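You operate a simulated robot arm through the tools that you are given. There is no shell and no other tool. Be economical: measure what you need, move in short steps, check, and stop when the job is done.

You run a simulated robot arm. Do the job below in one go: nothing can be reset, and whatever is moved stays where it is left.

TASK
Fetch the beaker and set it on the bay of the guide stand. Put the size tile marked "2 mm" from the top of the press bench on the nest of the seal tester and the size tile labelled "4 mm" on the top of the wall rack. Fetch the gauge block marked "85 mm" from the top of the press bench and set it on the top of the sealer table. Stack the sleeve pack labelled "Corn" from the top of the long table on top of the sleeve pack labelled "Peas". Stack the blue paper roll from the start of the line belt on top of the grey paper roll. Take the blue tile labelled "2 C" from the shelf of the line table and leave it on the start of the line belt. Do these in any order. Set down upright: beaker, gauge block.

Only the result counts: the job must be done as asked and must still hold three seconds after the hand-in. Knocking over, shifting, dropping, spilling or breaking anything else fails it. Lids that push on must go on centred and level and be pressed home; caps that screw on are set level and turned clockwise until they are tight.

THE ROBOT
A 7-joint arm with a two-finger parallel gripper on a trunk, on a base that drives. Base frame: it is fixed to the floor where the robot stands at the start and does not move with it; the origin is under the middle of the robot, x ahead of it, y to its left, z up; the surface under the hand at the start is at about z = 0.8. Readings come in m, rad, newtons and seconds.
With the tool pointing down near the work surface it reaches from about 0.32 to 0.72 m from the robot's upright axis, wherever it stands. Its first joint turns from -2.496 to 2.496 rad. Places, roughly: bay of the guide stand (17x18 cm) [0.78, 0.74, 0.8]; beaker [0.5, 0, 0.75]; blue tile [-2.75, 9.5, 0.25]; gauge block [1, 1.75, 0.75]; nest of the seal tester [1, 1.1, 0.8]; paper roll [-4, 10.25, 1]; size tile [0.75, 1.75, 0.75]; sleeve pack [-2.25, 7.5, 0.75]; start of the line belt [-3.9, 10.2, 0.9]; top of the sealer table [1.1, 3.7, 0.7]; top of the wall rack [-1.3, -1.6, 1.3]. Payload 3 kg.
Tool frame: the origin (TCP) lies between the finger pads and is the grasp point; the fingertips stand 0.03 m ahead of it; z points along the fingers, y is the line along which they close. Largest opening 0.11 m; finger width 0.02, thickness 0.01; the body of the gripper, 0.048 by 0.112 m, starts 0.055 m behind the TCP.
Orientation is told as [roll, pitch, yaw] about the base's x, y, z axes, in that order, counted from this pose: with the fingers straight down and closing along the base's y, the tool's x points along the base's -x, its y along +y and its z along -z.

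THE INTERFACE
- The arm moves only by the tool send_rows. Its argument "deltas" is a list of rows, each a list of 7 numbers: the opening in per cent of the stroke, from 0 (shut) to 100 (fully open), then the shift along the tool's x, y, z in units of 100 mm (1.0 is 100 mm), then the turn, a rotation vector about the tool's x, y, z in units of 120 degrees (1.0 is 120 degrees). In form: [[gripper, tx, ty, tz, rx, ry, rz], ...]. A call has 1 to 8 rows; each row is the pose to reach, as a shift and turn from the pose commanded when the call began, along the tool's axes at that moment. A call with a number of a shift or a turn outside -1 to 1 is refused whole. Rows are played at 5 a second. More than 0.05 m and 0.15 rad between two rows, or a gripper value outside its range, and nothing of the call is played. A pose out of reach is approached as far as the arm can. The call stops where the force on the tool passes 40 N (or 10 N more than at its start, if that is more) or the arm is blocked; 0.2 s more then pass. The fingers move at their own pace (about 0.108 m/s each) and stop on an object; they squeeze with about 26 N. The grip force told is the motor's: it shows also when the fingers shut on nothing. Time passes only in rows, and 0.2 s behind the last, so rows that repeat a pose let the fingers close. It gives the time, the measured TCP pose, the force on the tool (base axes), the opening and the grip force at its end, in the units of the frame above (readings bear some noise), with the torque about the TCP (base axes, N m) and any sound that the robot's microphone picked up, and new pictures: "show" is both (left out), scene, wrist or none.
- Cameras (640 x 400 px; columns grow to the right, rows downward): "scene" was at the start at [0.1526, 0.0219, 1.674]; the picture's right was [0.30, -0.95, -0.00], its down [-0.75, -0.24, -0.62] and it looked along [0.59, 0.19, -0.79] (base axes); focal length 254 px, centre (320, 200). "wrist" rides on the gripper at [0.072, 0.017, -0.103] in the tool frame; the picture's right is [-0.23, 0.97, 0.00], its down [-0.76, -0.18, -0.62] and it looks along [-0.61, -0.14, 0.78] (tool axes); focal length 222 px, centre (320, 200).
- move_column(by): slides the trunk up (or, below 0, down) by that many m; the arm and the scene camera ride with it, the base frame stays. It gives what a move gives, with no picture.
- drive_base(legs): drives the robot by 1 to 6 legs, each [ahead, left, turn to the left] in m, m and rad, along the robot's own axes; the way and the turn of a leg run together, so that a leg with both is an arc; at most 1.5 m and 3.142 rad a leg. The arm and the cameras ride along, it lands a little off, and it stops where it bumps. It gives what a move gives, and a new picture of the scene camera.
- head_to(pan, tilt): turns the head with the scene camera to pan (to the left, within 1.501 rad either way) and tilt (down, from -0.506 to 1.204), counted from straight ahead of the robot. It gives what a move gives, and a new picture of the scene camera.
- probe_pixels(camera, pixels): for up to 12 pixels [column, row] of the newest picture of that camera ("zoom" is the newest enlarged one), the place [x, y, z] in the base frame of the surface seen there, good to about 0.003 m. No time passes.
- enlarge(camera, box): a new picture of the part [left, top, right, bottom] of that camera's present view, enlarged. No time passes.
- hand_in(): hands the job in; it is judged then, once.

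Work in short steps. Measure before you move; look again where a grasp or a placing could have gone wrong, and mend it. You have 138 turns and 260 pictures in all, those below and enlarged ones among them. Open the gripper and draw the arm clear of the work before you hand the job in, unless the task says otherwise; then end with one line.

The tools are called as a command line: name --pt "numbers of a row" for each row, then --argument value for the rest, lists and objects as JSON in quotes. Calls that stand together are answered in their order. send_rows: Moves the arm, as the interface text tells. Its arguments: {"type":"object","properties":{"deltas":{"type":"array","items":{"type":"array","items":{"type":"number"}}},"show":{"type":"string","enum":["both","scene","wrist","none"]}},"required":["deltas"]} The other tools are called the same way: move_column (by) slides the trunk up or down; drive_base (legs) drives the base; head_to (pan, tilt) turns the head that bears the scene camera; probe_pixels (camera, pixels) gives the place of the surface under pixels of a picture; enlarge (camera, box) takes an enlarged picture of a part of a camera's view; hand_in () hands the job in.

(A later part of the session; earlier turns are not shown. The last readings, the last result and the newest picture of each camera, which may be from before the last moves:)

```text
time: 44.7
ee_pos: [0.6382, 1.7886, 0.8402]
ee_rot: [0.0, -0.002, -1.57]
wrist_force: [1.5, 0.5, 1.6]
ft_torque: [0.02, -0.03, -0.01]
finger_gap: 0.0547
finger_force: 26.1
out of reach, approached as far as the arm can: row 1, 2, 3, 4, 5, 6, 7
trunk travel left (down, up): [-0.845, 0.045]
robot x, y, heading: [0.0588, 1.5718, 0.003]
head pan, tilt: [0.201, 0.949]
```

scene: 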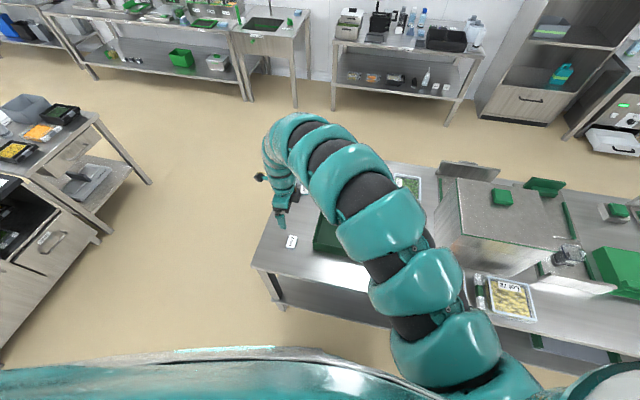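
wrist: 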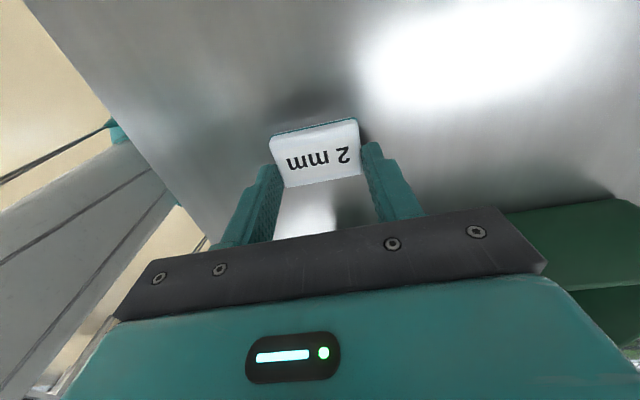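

Gripped, but only with ~6 mm of overlap. I open, lower 7 mm by trunk and grip again.

send_rows --pt "70 0 0 0 0 0 0" --pt "70 0 0 0 0 0 0" --show "none"

move_column --by -0.0065

send_rows --pt "30 0 0 0 0 0 0" --pt "30 0 0 0 0 0 0" --pt "30 0 0 0 0 0 0" --show "wrist"

move_column --by 0.0515

send_rows --pt "30 0 0 -0.4 0 0 0" --pt "30 0 0 -0.8 0 0 0" --pt "30 0 -0.4 -1 0 0 0" --pt "30 0 -0.8 -1 0 0 0" --show "wrist"

```text
time: 45.3
ee_pos: [0.6376, 1.7893, 0.8396]
ee_rot: [0.0, 0.0, -1.569]
wrist_force: [0.1, 0.9, -0.2]
ft_torque: [0.03, 0.02, -0.01]
finger_gap: 0.077
finger_force: 0.0
trunk travel left (down, up): [-0.845, 0.045]
robot x, y, heading: [0.0624, 1.573, -0.003]
head pan, tilt: [0.201, 0.949]
```

```text
time: 45.9
ee_pos: [0.6391, 1.7884, 0.8322]
ee_rot: [0.001, 0.001, -1.568]
wrist_force: [0.0, 1.0, 0.4]
ft_torque: [0.02, 0.01, -0.02]
finger_gap: 0.0769
finger_force: 0.2
trunk travel left (down, up): [-0.838, 0.051]
robot x, y, heading: [0.0572, 1.5723, 0.001]
head pan, tilt: [0.201, 0.949]
```

```text
time: 46.7
ee_pos: [0.6376, 1.7884, 0.834]
ee_rot: [-0.001, 0.0, -1.568]
wrist_force: [-0.4, -0.2, 0.1]
ft_torque: [0.0, 0.0, 0.01]
finger_gap: 0.055
finger_force: 25.9
trunk travel left (down, up): [-0.838, 0.051]
robot x, y, heading: [0.0583, 1.5724, 0.003]
head pan, tilt: [0.201, 0.949]
```

wrist: 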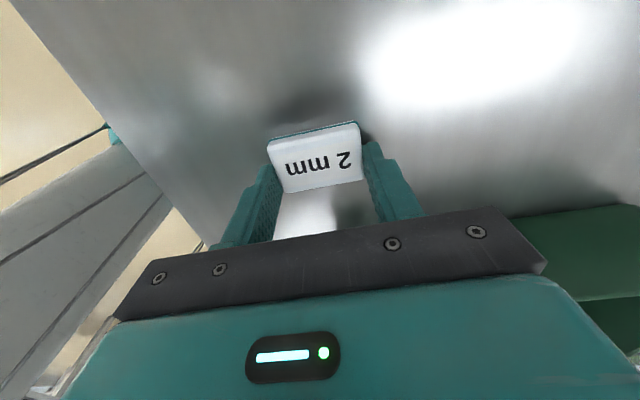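

```text
time: 47.6
ee_pos: [0.6383, 1.7894, 0.8851]
ee_rot: [0.0, 0.0, -1.568]
wrist_force: [0.8, -0.5, -0.6]
ft_torque: [-0.01, -0.01, 0.04]
finger_gap: 0.0548
finger_force: 26.5
trunk travel left (down, up): [-0.89, 0.0]
robot x, y, heading: [0.0547, 1.5678, 0.002]
head pan, tilt: [0.201, 0.949]
```

```text
time: 48.6
ee_pos: [0.5761, 1.7803, 0.9873]
ee_rot: [-0.007, 0.017, -1.619]
wrist_force: [-6.1, 2.9, -1.8]
ft_torque: [-0.19, -0.51, 0.07]
finger_gap: 0.0546
finger_force: 26.0
trunk travel left (down, up): [-0.89, 0.0]
robot x, y, heading: [0.0596, 1.5705, 0.006]
head pan, tilt: [0.201, 0.949]
```

wrist: 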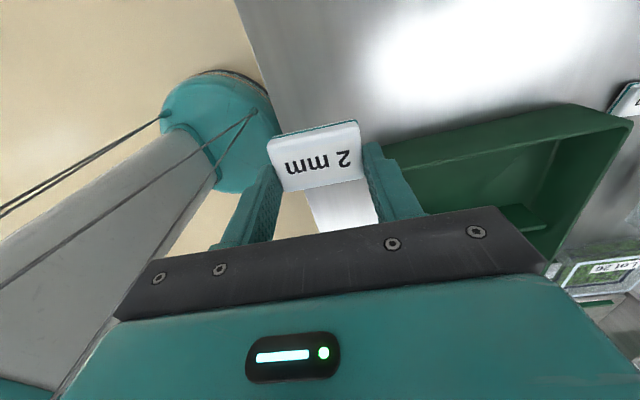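

Tile lifted. A small force reading suggests lag; I check again and look left for the way round the table.

send_rows --pt "30 0 0.1 0 0 0 0" --pt "30 0 0.1 0 0 0 0" --show "none"

head_to --pan 0.5 --tilt 0.55

probe_pixels --camera "scene" --pixels '[[450, 175], [560, 185], [250, 180], [300, 110], [420, 130], [200, 150], [180, 190], [120, 220], [330, 165]]'

```text
time: 49.2
ee_pos: [0.5669, 1.7894, 0.9857]
ee_rot: [0.0, -0.004, -1.567]
wrist_force: [-0.1, 0.1, -1.0]
ft_torque: [-0.02, -0.01, 0.01]
finger_gap: 0.0549
finger_force: 26.6
trunk travel left (down, up): [-0.89, 0.0]
robot x, y, heading: [0.0579, 1.5722, 0.005]
head pan, tilt: [0.201, 0.949]
```

```text
time: 50.1
ee_pos: [0.5693, 1.788, 0.9849]
ee_rot: [-0.001, -0.002, -1.57]
wrist_force: [0.5, -0.1, -0.8]
ft_torque: [0.0, -0.02, 0.02]
finger_gap: 0.0546
finger_force: 25.8
trunk travel left (down, up): [-0.89, 0.0]
robot x, y, heading: [0.0599, 1.575, 0.001]
head pan, tilt: [0.499, 0.55]
```

scene: 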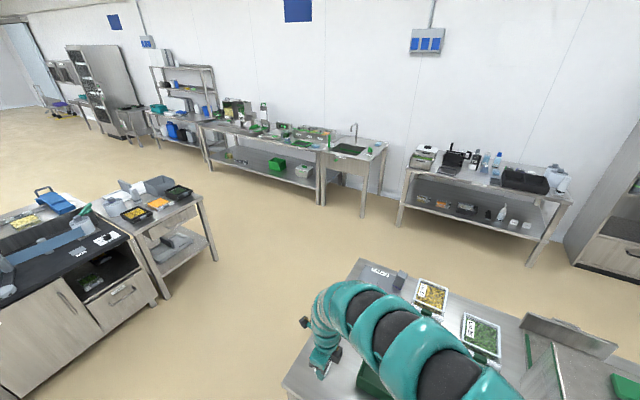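

```text
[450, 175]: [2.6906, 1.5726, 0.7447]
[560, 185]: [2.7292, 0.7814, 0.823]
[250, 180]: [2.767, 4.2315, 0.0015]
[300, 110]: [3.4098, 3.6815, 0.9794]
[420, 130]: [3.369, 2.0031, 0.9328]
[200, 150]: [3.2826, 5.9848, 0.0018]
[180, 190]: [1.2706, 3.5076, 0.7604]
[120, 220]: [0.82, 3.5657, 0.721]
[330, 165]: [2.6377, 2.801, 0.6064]
```

The aisle behind the table (x 1.3–2.69) is free. I drive round the left end to (1.8,2.55) and turn to face -x.

drive_base --legs '[[-0.25, 0, 0], [0, 1.0, 0], [1.4, 0, 0], [0.6, 0, 0], [0, 0, 3.14]]'

head_to --pan 0.6 --tilt 0.7

```text
time: 73.8
ee_pos: [1.3199, 2.4378, 0.985]
ee_rot: [0.002, 0.0, 1.655]
wrist_force: [0.6, -0.3, 0.3]
ft_torque: [-0.02, -0.01, 0.0]
finger_gap: 0.0546
finger_force: 26.7
trunk travel left (down, up): [-0.89, 0.0]
robot x, y, heading: [1.8145, 2.6984, -3.056]
head pan, tilt: [0.499, 0.55]
```

scene: 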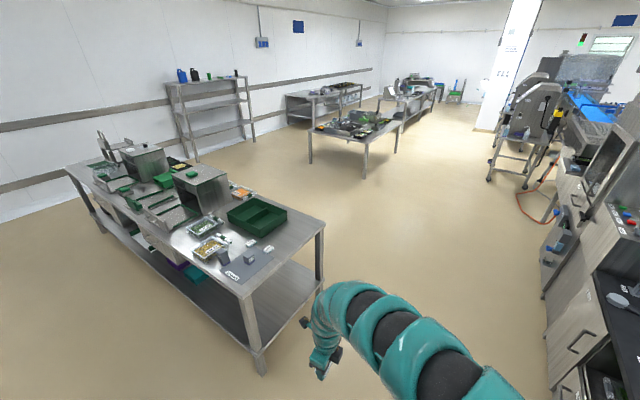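

```text
time: 74.5
ee_pos: [1.3206, 2.4382, 0.9846]
ee_rot: [-0.001, -0.001, 1.656]
wrist_force: [-0.6, 0.0, 0.2]
ft_torque: [0.01, -0.04, 0.01]
finger_gap: 0.0549
finger_force: 26.2
trunk travel left (down, up): [-0.89, 0.0]
robot x, y, heading: [1.81, 2.6967, -3.058]
head pan, tilt: [0.6, 0.7]
```

scene: 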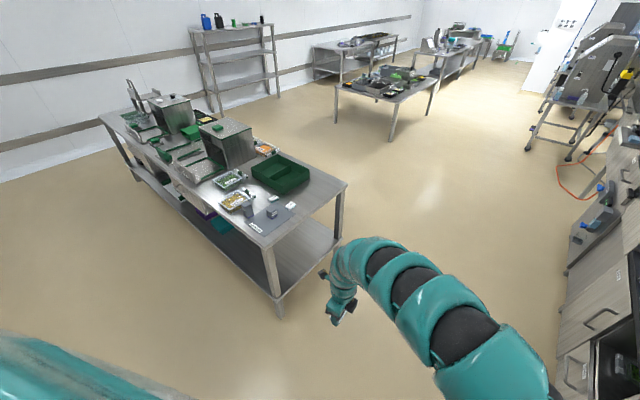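

Heading is off by +0.084; I correct and drive left (-y) 1.38 m behind the table.

drive_base --legs '[[0, 0, -0.084], [0, 1.38, 0]]'

head_to --pan 0.2 --tilt 0.95

send_rows --pt "30 0 0 0 0 0 0" --show "wrist"

```text
time: 81.9
ee_pos: [1.323, 1.079, 0.9848]
ee_rot: [0.0, -0.002, 1.594]
wrist_force: [0.0, -0.2, -0.7]
ft_torque: [0.03, 0.0, 0.01]
finger_gap: 0.0547
finger_force: 26.2
trunk travel left (down, up): [-0.89, 0.0]
robot x, y, heading: [1.8271, 1.3063, -3.117]
head pan, tilt: [0.6, 0.7]
```

scene: 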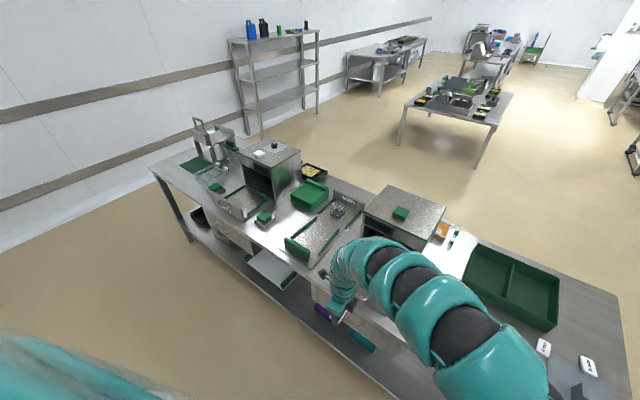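

```text
time: 82.8
ee_pos: [1.3236, 1.0805, 0.9848]
ee_rot: [-0.002, 0.0, 1.594]
wrist_force: [0.0, 0.6, 0.2]
ft_torque: [0.0, -0.02, 0.03]
finger_gap: 0.0548
finger_force: 25.9
trunk travel left (down, up): [-0.89, 0.0]
robot x, y, heading: [1.8304, 1.3068, -3.119]
head pan, tilt: [0.201, 0.949]
```

scene: 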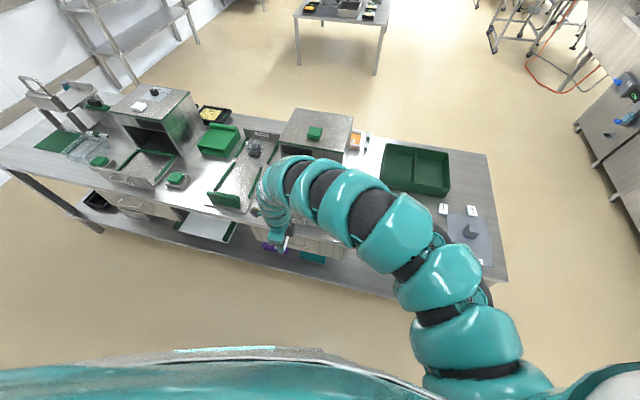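

```text
time: 83.2
ee_pos: [1.3227, 1.0789, 0.986]
ee_rot: [0.001, 0.0, 1.594]
wrist_force: [-0.6, 0.8, -0.1]
ft_torque: [-0.02, -0.05, -0.01]
finger_gap: 0.0545
finger_force: 26.2
trunk travel left (down, up): [-0.89, 0.0]
robot x, y, heading: [1.8258, 1.309, -3.118]
head pan, tilt: [0.201, 0.949]
```

wrist: 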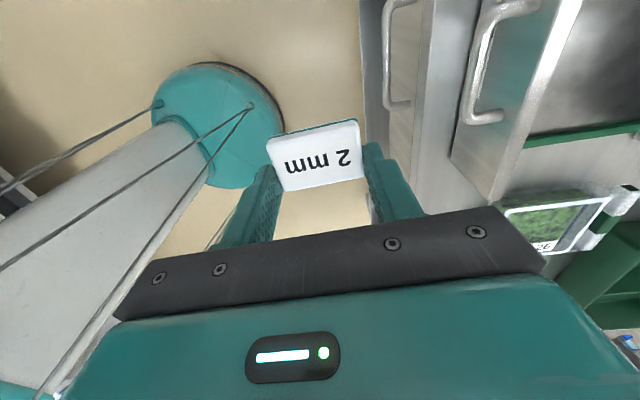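

The arm hides the nest. I drive right 0.35 m and look.

drive_base --legs '[[0, -0.35, 0]]'

enlarge --camera "scene" --box '[160, 80, 320, 220]'

send_rows --pt "30 0 0 0 0 0 0" --show "wrist"

```text
time: 85.5
ee_pos: [1.3137, 1.4366, 0.9856]
ee_rot: [0.0, -0.001, 1.594]
wrist_force: [0.5, 0.2, -0.3]
ft_torque: [0.0, 0.02, -0.01]
finger_gap: 0.0548
finger_force: 25.9
trunk travel left (down, up): [-0.89, 0.0]
robot x, y, heading: [1.822, 1.6646, -3.122]
head pan, tilt: [0.201, 0.949]
```

scene: 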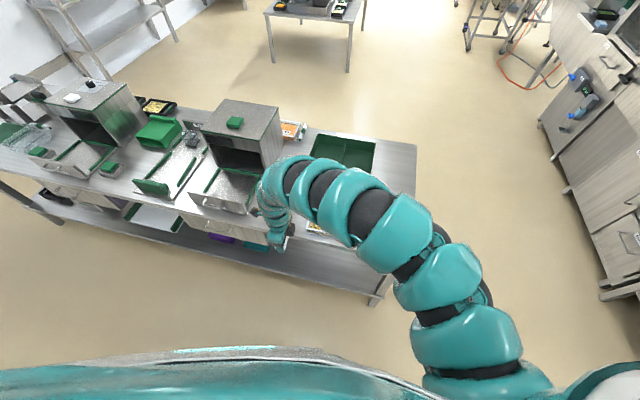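

```text
2.86 times, centred on (240, 150) of scene
```

zoom: 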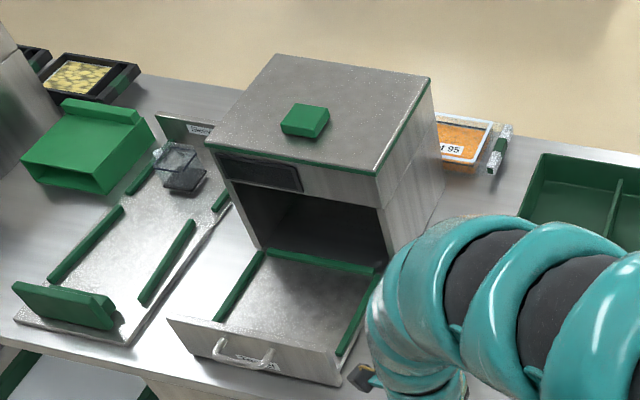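

```text
time: 85.9
ee_pos: [1.3146, 1.4366, 0.9845]
ee_rot: [-0.001, -0.002, 1.595]
wrist_force: [0.3, 0.4, -0.3]
ft_torque: [-0.02, -0.03, 0.03]
finger_gap: 0.055
finger_force: 25.6
trunk travel left (down, up): [-0.89, 0.0]
robot x, y, heading: [1.8182, 1.6619, -3.122]
head pan, tilt: [0.201, 0.949]
```

wrist: 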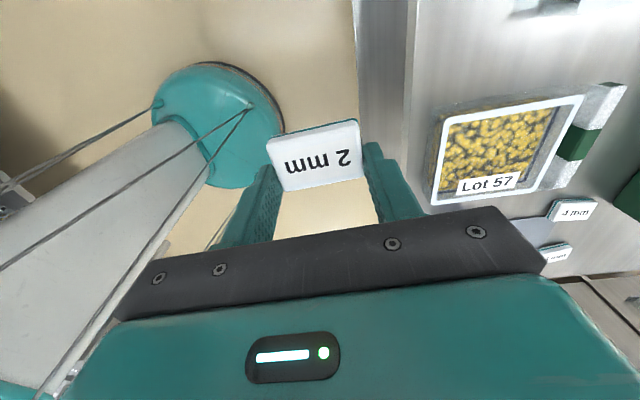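

The nest is the drawer tray at the zoom's (300,295). I probe its bounds.

probe_pixels --camera "zoom" --pixels '[[300, 300], [240, 285], [358, 310], [320, 262], [180, 320], [340, 352], [260, 310], [330, 320], [280, 270], [215, 318], [385, 255], [240, 345]]'

```text
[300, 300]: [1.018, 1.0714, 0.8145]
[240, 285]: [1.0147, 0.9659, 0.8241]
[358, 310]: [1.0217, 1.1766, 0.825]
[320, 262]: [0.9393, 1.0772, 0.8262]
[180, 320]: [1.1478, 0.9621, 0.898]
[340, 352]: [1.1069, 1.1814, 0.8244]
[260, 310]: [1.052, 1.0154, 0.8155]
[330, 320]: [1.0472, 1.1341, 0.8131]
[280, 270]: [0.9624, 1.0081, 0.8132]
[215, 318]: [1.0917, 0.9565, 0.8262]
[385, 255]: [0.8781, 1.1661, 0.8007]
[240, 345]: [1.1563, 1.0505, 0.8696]
```

Nest floor 0.8135, x 0.95–1.13, y 0.975–1.17. I drive the hand above (1.05,1.07).

drive_base --legs '[[0, 0.36, 0], [0.27, 0, 0]]'

send_rows --pt "30 0 0 0 0 0 0" --show "wrist"

```text
time: 89.7
ee_pos: [1.0508, 1.0703, 0.9844]
ee_rot: [-0.003, -0.001, 1.596]
wrist_force: [-1.2, -0.8, -1.1]
ft_torque: [0.0, -0.01, 0.01]
finger_gap: 0.0545
finger_force: 25.7
trunk travel left (down, up): [-0.89, 0.0]
robot x, y, heading: [1.5544, 1.2967, -3.119]
head pan, tilt: [0.201, 0.949]
```

scene: 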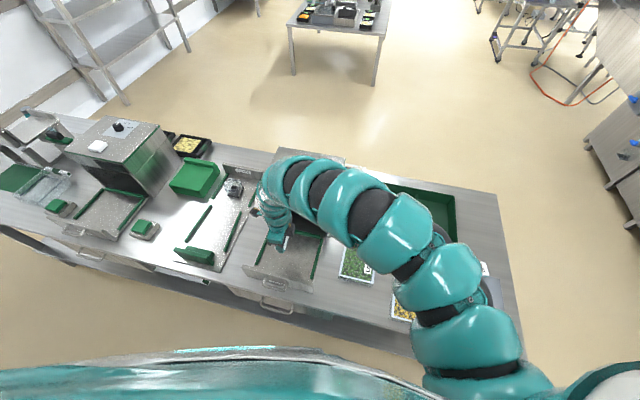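

```text
time: 90.1
ee_pos: [1.0518, 1.0711, 0.9853]
ee_rot: [-0.001, -0.002, 1.595]
wrist_force: [0.3, 0.1, -1.0]
ft_torque: [0.01, 0.01, 0.0]
finger_gap: 0.0547
finger_force: 25.5
trunk travel left (down, up): [-0.89, 0.0]
robot x, y, heading: [1.5583, 1.2957, -3.12]
head pan, tilt: [0.201, 0.949]
```

wrist: 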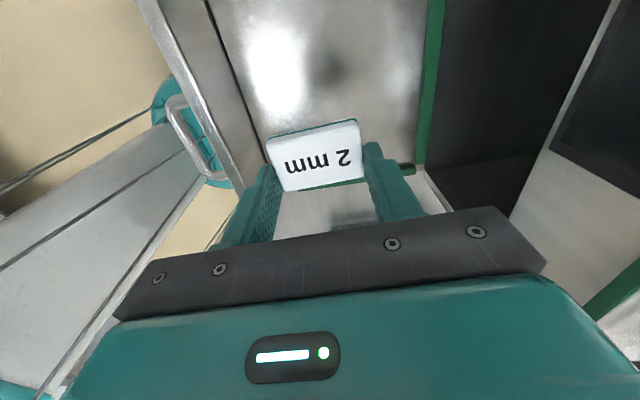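

Placed above the nest. I lower the trunk 0.13, then 4 mm steps to contact.

move_column --by -0.131

send_rows --pt "30 0 0 0.03 0 0 0" --pt "30 0 0 0.06 0 0 0" --show "both"

```text
time: 91.7
ee_pos: [1.0522, 1.0709, 0.8541]
ee_rot: [-0.001, 0.001, 1.595]
wrist_force: [-0.4, -0.7, -1.0]
ft_torque: [0.0, 0.04, 0.02]
finger_gap: 0.0551
finger_force: 25.7
trunk travel left (down, up): [-0.759, 0.131]
robot x, y, heading: [1.5572, 1.2974, -3.117]
head pan, tilt: [0.201, 0.949]
```

```text
time: 92.3
ee_pos: [1.0522, 1.0714, 0.8479]
ee_rot: [0.001, 0.001, 1.596]
wrist_force: [-1.2, 0.9, -0.4]
ft_torque: [-0.02, -0.04, 0.03]
finger_gap: 0.0547
finger_force: 25.6
trunk travel left (down, up): [-0.759, 0.131]
robot x, y, heading: [1.5607, 1.2995, -3.116]
head pan, tilt: [0.201, 0.949]
```

scene: 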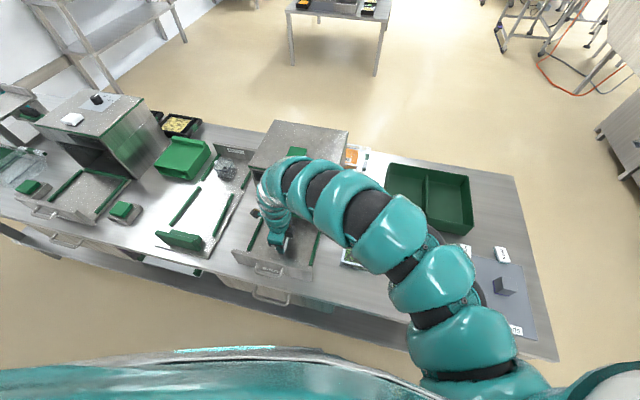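
wrist: 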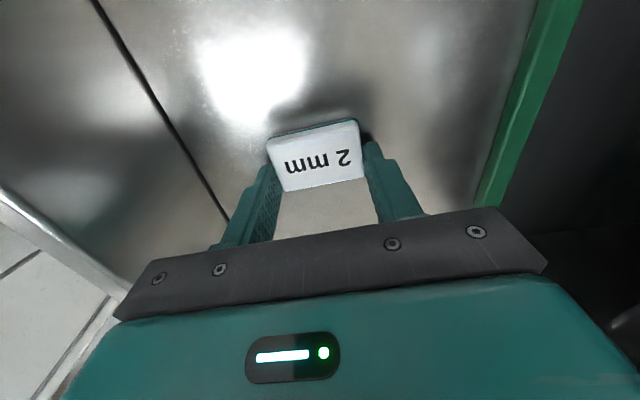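

No contact yet; I lower up to 4 mm more, then open moderately and rise.

send_rows --pt "30 0 0 0.02 0 0 0" --pt "30 0 0 0.03 0 0 0" --show "none"

send_rows --pt "75 0 0 0 0 0 0" --pt "75 0 0 0 0 0 0" --pt "75 0 0 0 0 0 0" --show "wrist"

move_column --by 0.131

send_rows --pt "100 0 0 0 0 0 0" --show "wrist"

```text
time: 92.9
ee_pos: [1.0519, 1.0703, 0.8458]
ee_rot: [0.003, 0.002, 1.596]
wrist_force: [-1.0, 1.0, 23.0]
ft_torque: [0.02, -0.08, -0.04]
finger_gap: 0.0547
finger_force: 26.3
trunk travel left (down, up): [-0.759, 0.131]
robot x, y, heading: [1.5592, 1.298, -3.118]
head pan, tilt: [0.201, 0.949]
```

```text
time: 93.7
ee_pos: [1.0514, 1.0708, 0.845]
ee_rot: [0.001, -0.001, 1.595]
wrist_force: [0.3, 0.3, 0.2]
ft_torque: [-0.03, -0.02, -0.02]
finger_gap: 0.0825
finger_force: 0.0
trunk travel left (down, up): [-0.759, 0.131]
robot x, y, heading: [1.5592, 1.2957, -3.117]
head pan, tilt: [0.201, 0.949]
```

wrist: 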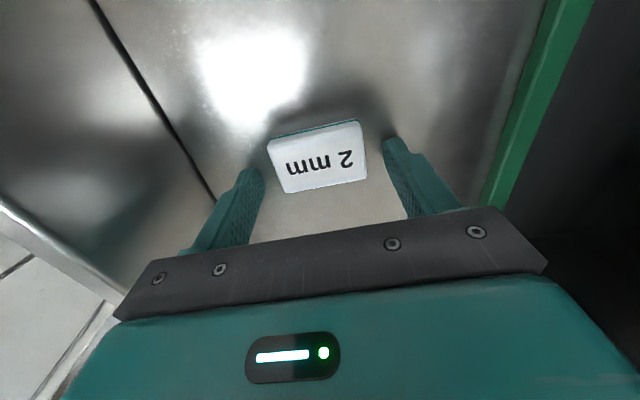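

```text
time: 95.3
ee_pos: [1.0519, 1.0702, 0.9757]
ee_rot: [0.001, 0.0, 1.595]
wrist_force: [-0.1, -0.3, 0.2]
ft_torque: [-0.02, 0.0, 0.0]
finger_gap: 0.0824
finger_force: 0.0
trunk travel left (down, up): [-0.89, 0.0]
robot x, y, heading: [1.5583, 1.297, -3.118]
head pan, tilt: [0.201, 0.949]
```

```text
time: 95.7
ee_pos: [1.052, 1.0718, 0.9761]
ee_rot: [0.001, 0.0, 1.595]
wrist_force: [-0.3, -0.1, 0.4]
ft_torque: [-0.02, -0.01, -0.01]
finger_gap: 0.1101
finger_force: 0.0
trunk travel left (down, up): [-0.89, 0.0]
robot x, y, heading: [1.5557, 1.2979, -3.115]
head pan, tilt: [0.201, 0.949]
```

wrist: 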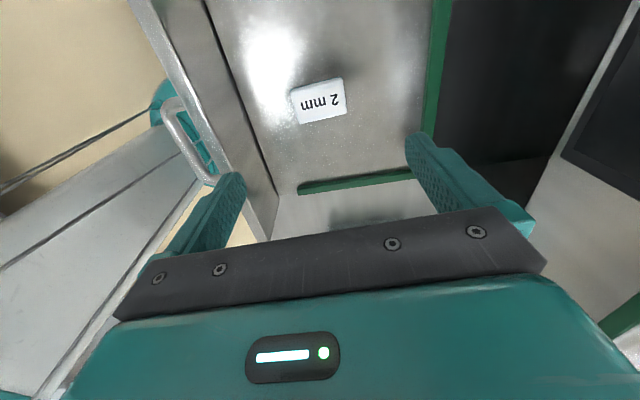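

2 mm tile is in the nest. Next I back off and drive to the gauge blocks at the table's end.

drive_base --legs '[[-0.25, 0, 0], [0, -0.55, -0.02]]'

head_to --pan 0.0 --tilt 0.95

enlarge --camera "scene" --box '[300, 100, 540, 250]'

send_rows --pt "100 0 0 0 0 0 0" --show "wrist"

```text
time: 100.3
ee_pos: [1.2899, 1.6435, 0.9754]
ee_rot: [0.0, 0.001, 1.575]
wrist_force: [0.1, -0.4, -0.3]
ft_torque: [-0.05, 0.01, 0.02]
finger_gap: 0.1097
finger_force: 0.1
trunk travel left (down, up): [-0.89, 0.0]
robot x, y, heading: [1.7997, 1.8542, -3.138]
head pan, tilt: [0.201, 0.949]
```

scene: 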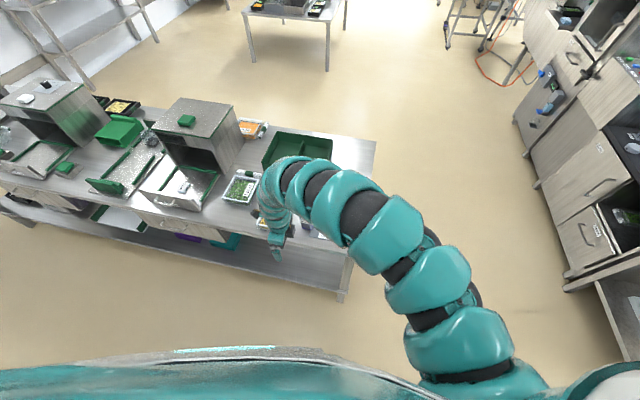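

```text
time: 101.0
ee_pos: [1.2884, 1.6413, 0.9748]
ee_rot: [-0.001, 0.0, 1.577]
wrist_force: [-0.1, 0.5, 1.1]
ft_torque: [0.03, -0.02, -0.01]
finger_gap: 0.1098
finger_force: 0.1
trunk travel left (down, up): [-0.89, 0.0]
robot x, y, heading: [1.7978, 1.858, -3.139]
head pan, tilt: [0.0, 0.949]
```

scene: 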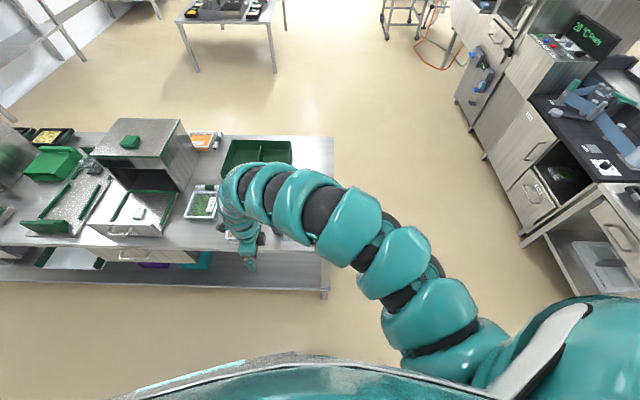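

```text
2.67 times, centred on (420, 175) of scene
```

zoom: 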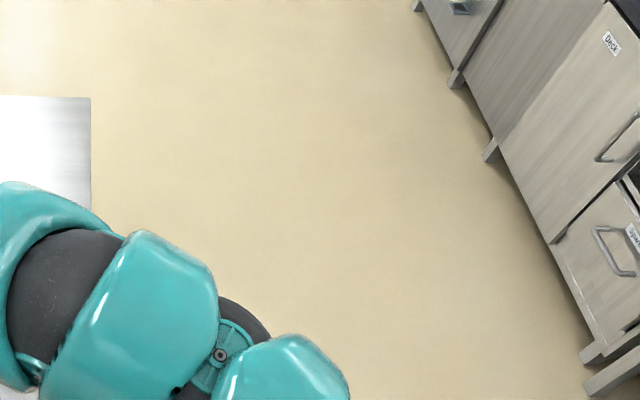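

```text
time: 101.4
ee_pos: [1.2893, 1.6418, 0.9752]
ee_rot: [0.0, -0.001, 1.575]
wrist_force: [0.1, 0.1, 0.5]
ft_torque: [-0.05, -0.02, 0.02]
finger_gap: 0.11
finger_force: 0.0
trunk travel left (down, up): [-0.89, 0.0]
robot x, y, heading: [1.7977, 1.8587, -3.135]
head pan, tilt: [0.0, 0.949]
```

wrist: 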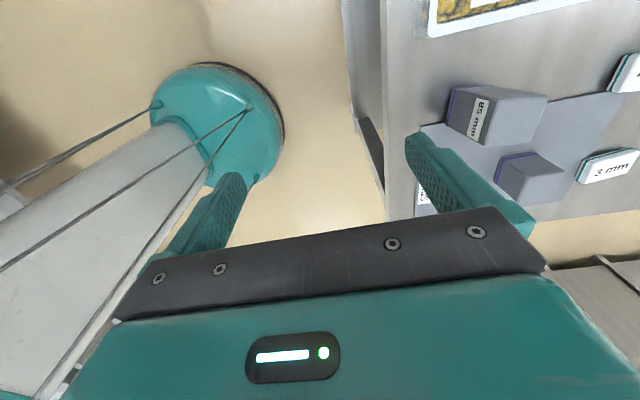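

The block labelled "85 mm" is at wrist (490,115). I enlarge and probe.

enlarge --camera "wrist" --box '[400, 60, 640, 210]'

probe_pixels --camera "wrist" --pixels '[[478, 120], [490, 92], [540, 97], [493, 140], [518, 125], [455, 105], [540, 180], [530, 155], [505, 155], [610, 165], [450, 150], [575, 140]]'

```text
2.67 times, centred on (520, 135) of wrist
```

zoom: 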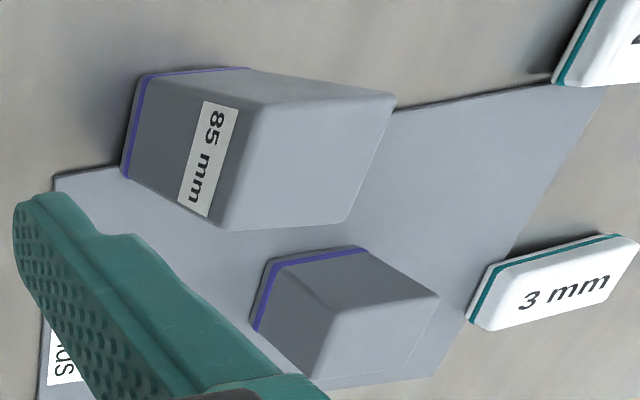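

```text
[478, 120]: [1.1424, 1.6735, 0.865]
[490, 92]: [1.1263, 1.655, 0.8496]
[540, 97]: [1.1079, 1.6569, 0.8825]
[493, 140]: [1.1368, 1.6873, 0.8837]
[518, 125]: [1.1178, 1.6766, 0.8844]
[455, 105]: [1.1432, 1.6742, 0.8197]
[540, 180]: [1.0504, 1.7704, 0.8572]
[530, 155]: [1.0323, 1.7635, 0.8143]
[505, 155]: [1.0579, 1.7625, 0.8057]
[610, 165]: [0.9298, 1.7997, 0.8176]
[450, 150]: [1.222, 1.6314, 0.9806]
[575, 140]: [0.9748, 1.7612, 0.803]
```

Block "85 mm" centred near (1.124,1.671), top 0.884. I drive ahead 0.165, shift 29 mm in y and look.

drive_base --legs '[[0.165, -0.03, 0]]'

send_rows --pt "100 0 0 0 0 0 0" --show "wrist"

```text
time: 102.9
ee_pos: [1.125, 1.674, 0.9758]
ee_rot: [-0.002, 0.0, 1.572]
wrist_force: [-0.1, 0.6, -0.6]
ft_torque: [0.03, -0.03, -0.02]
finger_gap: 0.1101
finger_force: 0.1
trunk travel left (down, up): [-0.89, 0.0]
robot x, y, heading: [1.6362, 1.8875, -3.14]
head pan, tilt: [0.0, 0.949]
```

scene: 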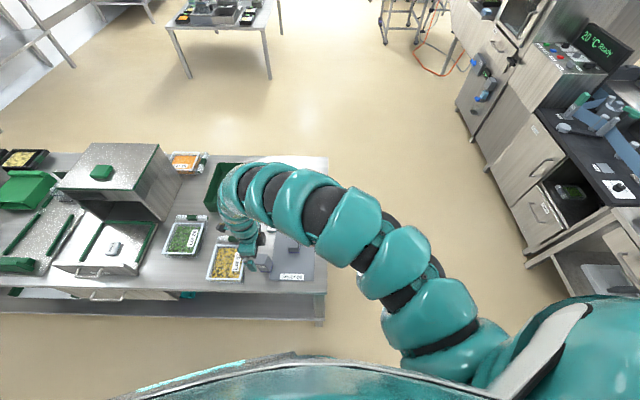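

```text
time: 103.3
ee_pos: [1.1261, 1.674, 0.9747]
ee_rot: [-0.001, 0.001, 1.573]
wrist_force: [0.0, -0.9, -0.2]
ft_torque: [-0.01, 0.02, 0.01]
finger_gap: 0.1098
finger_force: 0.2
trunk travel left (down, up): [-0.89, 0.0]
robot x, y, heading: [1.6386, 1.8945, -3.14]
head pan, tilt: [0.0, 0.949]
```

wrist: 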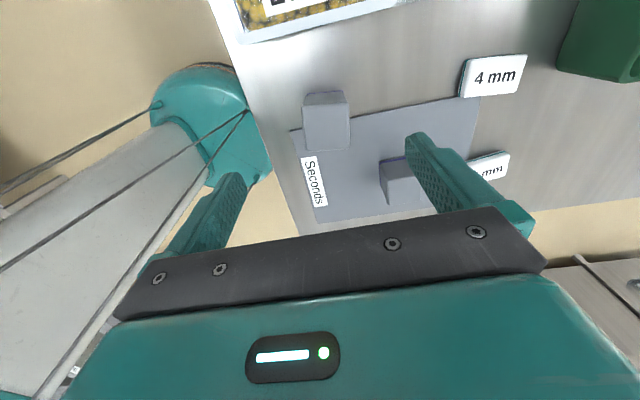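

I probe the block's top corners around (327,128).

probe_pixels --camera "wrist" --pixels '[[307, 110], [342, 107], [346, 143], [311, 147], [327, 128], [325, 97], [432, 130], [400, 185]]'

enlarge --camera "wrist" --box '[280, 70, 440, 170]'

```text
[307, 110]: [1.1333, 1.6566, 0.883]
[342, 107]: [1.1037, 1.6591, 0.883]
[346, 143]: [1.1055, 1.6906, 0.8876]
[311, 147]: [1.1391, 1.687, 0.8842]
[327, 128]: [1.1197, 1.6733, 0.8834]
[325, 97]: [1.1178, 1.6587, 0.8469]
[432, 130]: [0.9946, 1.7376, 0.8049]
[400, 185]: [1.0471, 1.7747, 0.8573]
```

```text
4.00 times, centred on (360, 120) of wrist
```

zoom: 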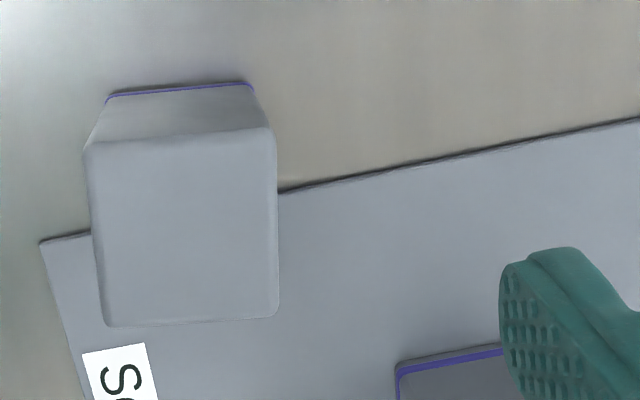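

Block centre (1.120,1.673), turned about -5°. I turn the tool to match, lower the trunk and close.

send_rows --pt "100 0 0.06 0 0 0 0.036" --pt "100 0 0.06 0 0 0 0.036" --show "none"

move_column --by -0.07

send_rows --pt "100 0 0 0 0 0 0" --show "wrist"

```text
time: 103.9
ee_pos: [1.1186, 1.6739, 0.9762]
ee_rot: [0.0, 0.0, 1.497]
wrist_force: [0.6, 0.4, 0.7]
ft_torque: [0.03, 0.0, 0.0]
finger_gap: 0.1101
finger_force: 0.1
trunk travel left (down, up): [-0.89, 0.0]
robot x, y, heading: [1.6362, 1.8891, -3.138]
head pan, tilt: [0.0, 0.949]
```

```text
time: 105.0
ee_pos: [1.1188, 1.673, 0.906]
ee_rot: [-0.001, 0.0, 1.496]
wrist_force: [0.7, 0.1, 0.0]
ft_torque: [-0.01, 0.02, -0.01]
finger_gap: 0.1102
finger_force: 0.0
trunk travel left (down, up): [-0.82, 0.07]
robot x, y, heading: [1.6371, 1.8921, -3.138]
head pan, tilt: [0.0, 0.949]
```

```text
time: 105.3
ee_pos: [1.1185, 1.6744, 0.9055]
ee_rot: [-0.001, 0.0, 1.496]
wrist_force: [-0.6, -0.3, -0.1]
ft_torque: [-0.02, 0.0, 0.01]
finger_gap: 0.1101
finger_force: 0.2
trunk travel left (down, up): [-0.82, 0.07]
robot x, y, heading: [1.6376, 1.8917, -3.14]
head pan, tilt: [0.0, 0.949]
```

wrist: 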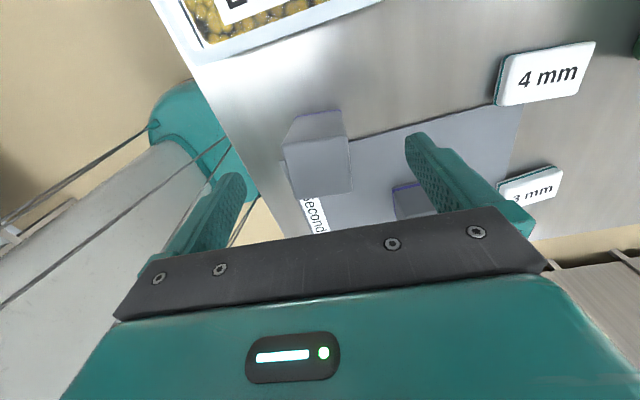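

Centred between fingers. I lower 0.055 and close, then lift.

move_column --by -0.054

send_rows --pt "20 0 0 0 0 0 0" --pt "20 0 0 0 0 0 0" --pt "20 0 0 0 0 0 0" --pt "20 0 0 0 0 0 0" --show "wrist"

move_column --by 0.124

send_rows --pt "20 0 0 0 0 0 0" --show "wrist"

```text
time: 106.3
ee_pos: [1.1193, 1.6741, 0.8513]
ee_rot: [0.001, 0.0, 1.496]
wrist_force: [0.6, 0.1, 0.5]
ft_torque: [0.03, 0.0, 0.01]
finger_gap: 0.11
finger_force: 0.0
trunk travel left (down, up): [-0.766, 0.124]
robot x, y, heading: [1.6378, 1.8919, -3.138]
head pan, tilt: [0.0, 0.949]
```

```text
time: 107.3
ee_pos: [1.1188, 1.6758, 0.8517]
ee_rot: [0.0, 0.002, 1.496]
wrist_force: [-0.2, -0.4, 0.2]
ft_torque: [-0.07, -0.02, -0.03]
finger_gap: 0.0418
finger_force: 26.0
trunk travel left (down, up): [-0.766, 0.124]
robot x, y, heading: [1.6324, 1.8918, -3.14]
head pan, tilt: [0.0, 0.949]
```

wrist: 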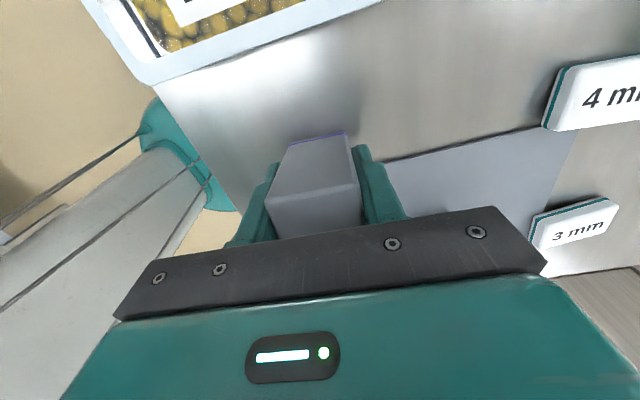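

```text
time: 108.8
ee_pos: [1.1191, 1.6744, 0.9754]
ee_rot: [0.001, -0.001, 1.495]
wrist_force: [0.4, 0.5, -2.5]
ft_torque: [0.02, 0.01, -0.01]
finger_gap: 0.0421
finger_force: 25.9
trunk travel left (down, up): [-0.89, 0.0]
robot x, y, heading: [1.6344, 1.8918, -3.139]
head pan, tilt: [0.0, 0.949]
```

```text
time: 109.2
ee_pos: [1.1199, 1.6738, 0.9759]
ee_rot: [-0.001, 0.0, 1.495]
wrist_force: [-0.3, -0.3, -1.9]
ft_torque: [-0.03, -0.01, 0.02]
finger_gap: 0.0416
finger_force: 26.5
trunk travel left (down, up): [-0.89, 0.0]
robot x, y, heading: [1.6359, 1.8907, -3.138]
head pan, tilt: [0.0, 0.949]
```

wrist: 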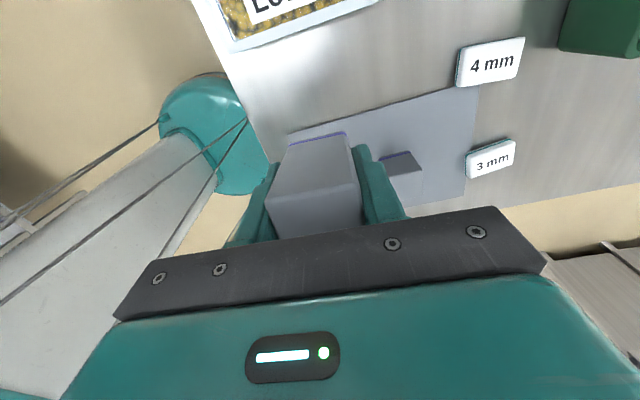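

Block held upright. I back off, drive toward +y and look right at the sealer table.

drive_base --legs '[[-0.3, 0, 0], [0, -0.7, 0], [0, 0, -1.57]]'

head_to --pan 0.4 --tilt 0.6

```text
time: 118.4
ee_pos: [1.686, 3.0757, 0.9757]
ee_rot: [-0.001, 0.0, -0.016]
wrist_force: [0.0, -0.6, -1.7]
ft_torque: [-0.01, 0.06, 0.0]
finger_gap: 0.0417
finger_force: 25.5
trunk travel left (down, up): [-0.89, 0.0]
robot x, y, heading: [1.9335, 2.5711, 1.628]
head pan, tilt: [0.0, 0.949]
```

scene: 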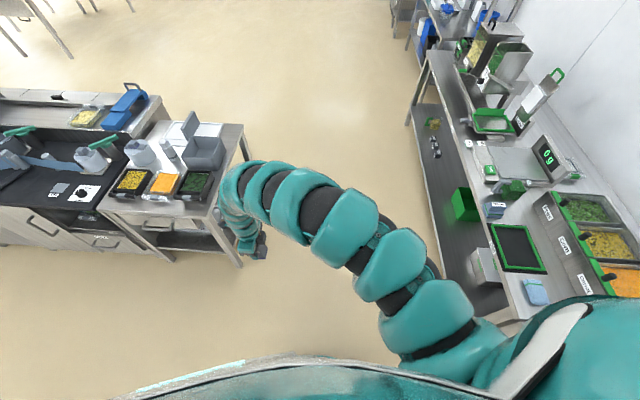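

```text
time: 119.2
ee_pos: [1.6867, 3.0744, 0.9764]
ee_rot: [-0.001, 0.0, -0.016]
wrist_force: [-0.1, 0.6, -2.1]
ft_torque: [0.01, -0.01, -0.01]
finger_gap: 0.042
finger_force: 26.1
trunk travel left (down, up): [-0.89, 0.0]
robot x, y, heading: [1.9304, 2.5701, 1.623]
head pan, tilt: [0.4, 0.6]
```

scene: 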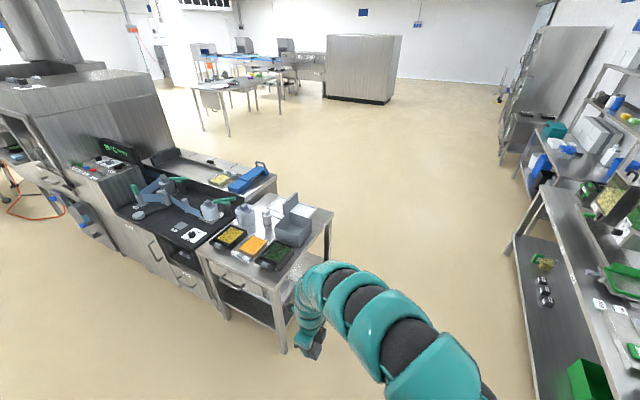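

I enlarge the sealer table and probe its top for a free spot.

enlarge --camera "scene" --box '[185, 170, 345, 290]'

probe_pixels --camera "scene" --pixels '[[300, 248], [327, 211], [282, 283], [202, 247], [320, 230], [275, 257], [290, 240], [245, 245], [298, 222], [305, 243]]'

```text
3.33 times, centred on (265, 230) of scene
```

zoom: 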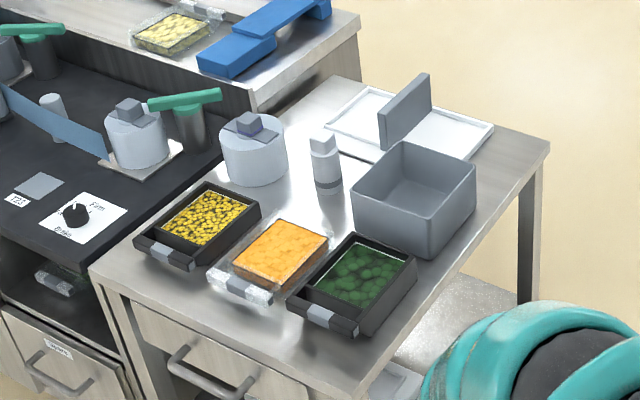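

```text
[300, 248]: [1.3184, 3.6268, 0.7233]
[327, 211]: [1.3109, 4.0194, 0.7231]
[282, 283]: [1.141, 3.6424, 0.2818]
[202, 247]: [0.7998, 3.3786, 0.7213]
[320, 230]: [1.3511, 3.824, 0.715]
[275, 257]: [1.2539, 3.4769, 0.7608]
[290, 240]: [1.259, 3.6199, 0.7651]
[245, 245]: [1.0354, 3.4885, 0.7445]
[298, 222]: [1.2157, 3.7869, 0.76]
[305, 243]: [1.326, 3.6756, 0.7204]
```

I probe candidate free patches on the zoom picture.

probe_pixels --camera "zoom" --pixels '[[310, 205], [345, 205], [350, 228], [480, 230], [440, 285], [540, 150], [410, 340], [300, 370], [300, 130], [495, 130], [475, 200], [335, 375]]'

```text
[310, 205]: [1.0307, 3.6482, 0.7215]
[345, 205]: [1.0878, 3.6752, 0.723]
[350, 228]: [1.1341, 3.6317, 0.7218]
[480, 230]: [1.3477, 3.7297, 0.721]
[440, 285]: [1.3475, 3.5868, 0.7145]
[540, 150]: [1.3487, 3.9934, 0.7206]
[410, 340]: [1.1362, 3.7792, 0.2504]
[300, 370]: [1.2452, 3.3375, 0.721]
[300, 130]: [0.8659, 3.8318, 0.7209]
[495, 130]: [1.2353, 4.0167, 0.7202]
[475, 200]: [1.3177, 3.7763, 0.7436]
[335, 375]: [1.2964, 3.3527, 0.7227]
```

I measure obstacles bordering the patch between bottle, trays and the grey box.

probe_pixels --camera "zoom" --pixels '[[288, 217], [326, 238], [326, 187], [316, 183], [340, 185], [258, 187], [285, 175], [355, 234], [416, 258], [357, 222], [350, 335], [290, 305]]'

```text
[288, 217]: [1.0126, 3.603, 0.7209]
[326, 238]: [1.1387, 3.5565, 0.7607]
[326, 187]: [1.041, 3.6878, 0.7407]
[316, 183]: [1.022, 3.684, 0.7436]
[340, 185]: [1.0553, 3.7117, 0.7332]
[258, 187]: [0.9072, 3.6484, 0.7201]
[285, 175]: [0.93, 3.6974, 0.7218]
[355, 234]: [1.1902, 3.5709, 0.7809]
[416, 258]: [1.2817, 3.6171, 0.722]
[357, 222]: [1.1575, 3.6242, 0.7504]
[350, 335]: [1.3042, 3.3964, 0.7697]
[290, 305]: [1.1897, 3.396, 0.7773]
```

I'll set the block at about (1.07,3.635), coming from the +x side. I drive ahead 1.18 m and turn left to face -x.

drive_base --legs '[[1.18, 0, 0], [0, 0, 1.47]]'

head_to --pan 0.1 --tilt 0.95

```text
time: 128.8
ee_pos: [1.3397, 3.5581, 0.9755]
ee_rot: [0.0, 0.001, 1.451]
wrist_force: [-0.6, -0.6, -1.0]
ft_torque: [-0.01, -0.02, -0.02]
finger_gap: 0.042
finger_force: 25.8
trunk travel left (down, up): [-0.89, 0.0]
robot x, y, heading: [1.8677, 3.752, 3.097]
head pan, tilt: [0.4, 0.6]
```

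scene: 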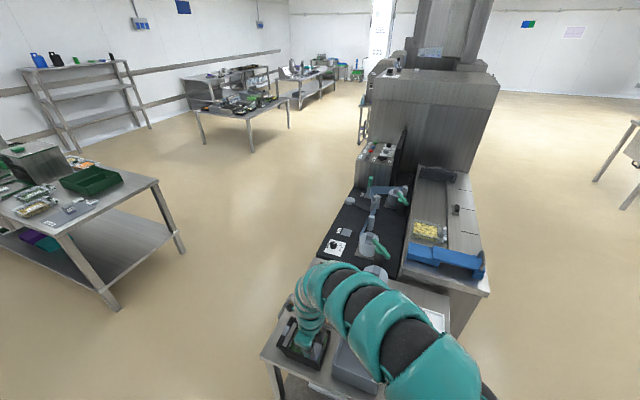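

```text
time: 129.7
ee_pos: [1.3403, 3.5596, 0.9759]
ee_rot: [0.0, -0.001, 1.451]
wrist_force: [0.2, -0.9, -2.3]
ft_torque: [0.01, 0.01, 0.0]
finger_gap: 0.0418
finger_force: 25.9
trunk travel left (down, up): [-0.89, 0.0]
robot x, y, heading: [1.8705, 3.7495, 3.095]
head pan, tilt: [0.099, 0.949]
```

scene: 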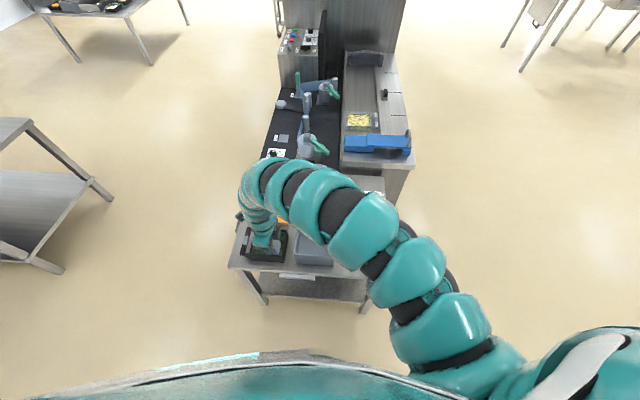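

I turn +0.045, drive 0.17 ahead, raise the hand a little and look.

drive_base --legs '[[0.17, 0, 0.045]]'

send_rows --pt "20 0 0 -0.3 0 0 0" --pt "20 0 0 -0.6 0 0 0" --show "both"

```text
time: 131.2
ee_pos: [1.174, 3.5396, 0.9754]
ee_rot: [-0.001, 0.001, 1.495]
wrist_force: [0.5, -1.2, -2.2]
ft_torque: [0.01, -0.04, 0.01]
finger_gap: 0.0418
finger_force: 26.5
trunk travel left (down, up): [-0.89, 0.0]
robot x, y, heading: [1.6938, 3.7544, 3.137]
head pan, tilt: [0.099, 0.949]
```

scene: 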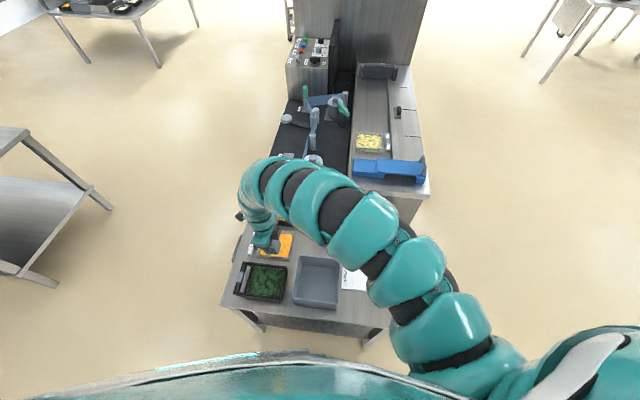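

```text
time: 131.8
ee_pos: [1.1719, 3.5393, 1.0327]
ee_rot: [-0.003, 0.001, 1.496]
wrist_force: [-0.2, 0.5, -1.9]
ft_torque: [-0.02, -0.02, 0.0]
finger_gap: 0.0417
finger_force: 25.8
out of reach, approached as far as the arm can: row 2
trunk travel left (down, up): [-0.89, 0.0]
robot x, y, heading: [1.6955, 3.7556, -3.141]
head pan, tilt: [0.099, 0.949]
```

scene: 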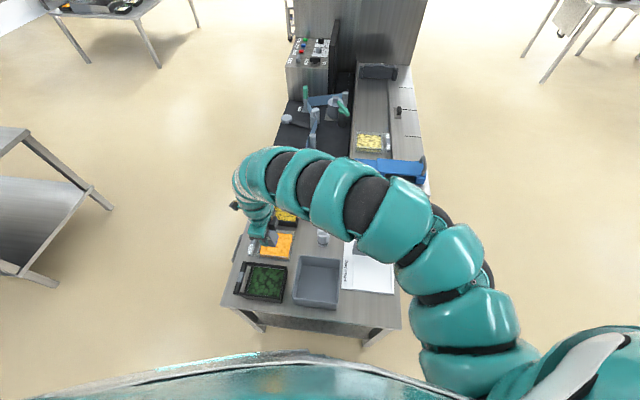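
wrist: 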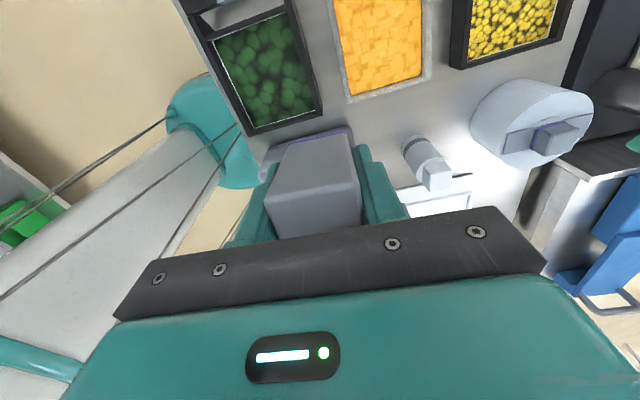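

I probe the free patch, tray back edges, bottle and grey box in this view.

probe_pixels --camera "wrist" --pixels '[[352, 99], [428, 84], [320, 118], [405, 142], [440, 180], [380, 125], [270, 145], [375, 110], [450, 110], [300, 135], [470, 120]]'

```text
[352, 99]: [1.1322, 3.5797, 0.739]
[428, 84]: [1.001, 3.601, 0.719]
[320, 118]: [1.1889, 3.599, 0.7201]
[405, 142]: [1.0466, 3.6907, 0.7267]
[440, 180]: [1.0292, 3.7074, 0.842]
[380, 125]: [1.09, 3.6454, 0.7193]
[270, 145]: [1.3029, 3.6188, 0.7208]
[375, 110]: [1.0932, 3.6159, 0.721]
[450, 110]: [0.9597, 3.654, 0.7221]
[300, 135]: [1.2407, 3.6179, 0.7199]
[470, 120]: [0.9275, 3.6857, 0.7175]
```

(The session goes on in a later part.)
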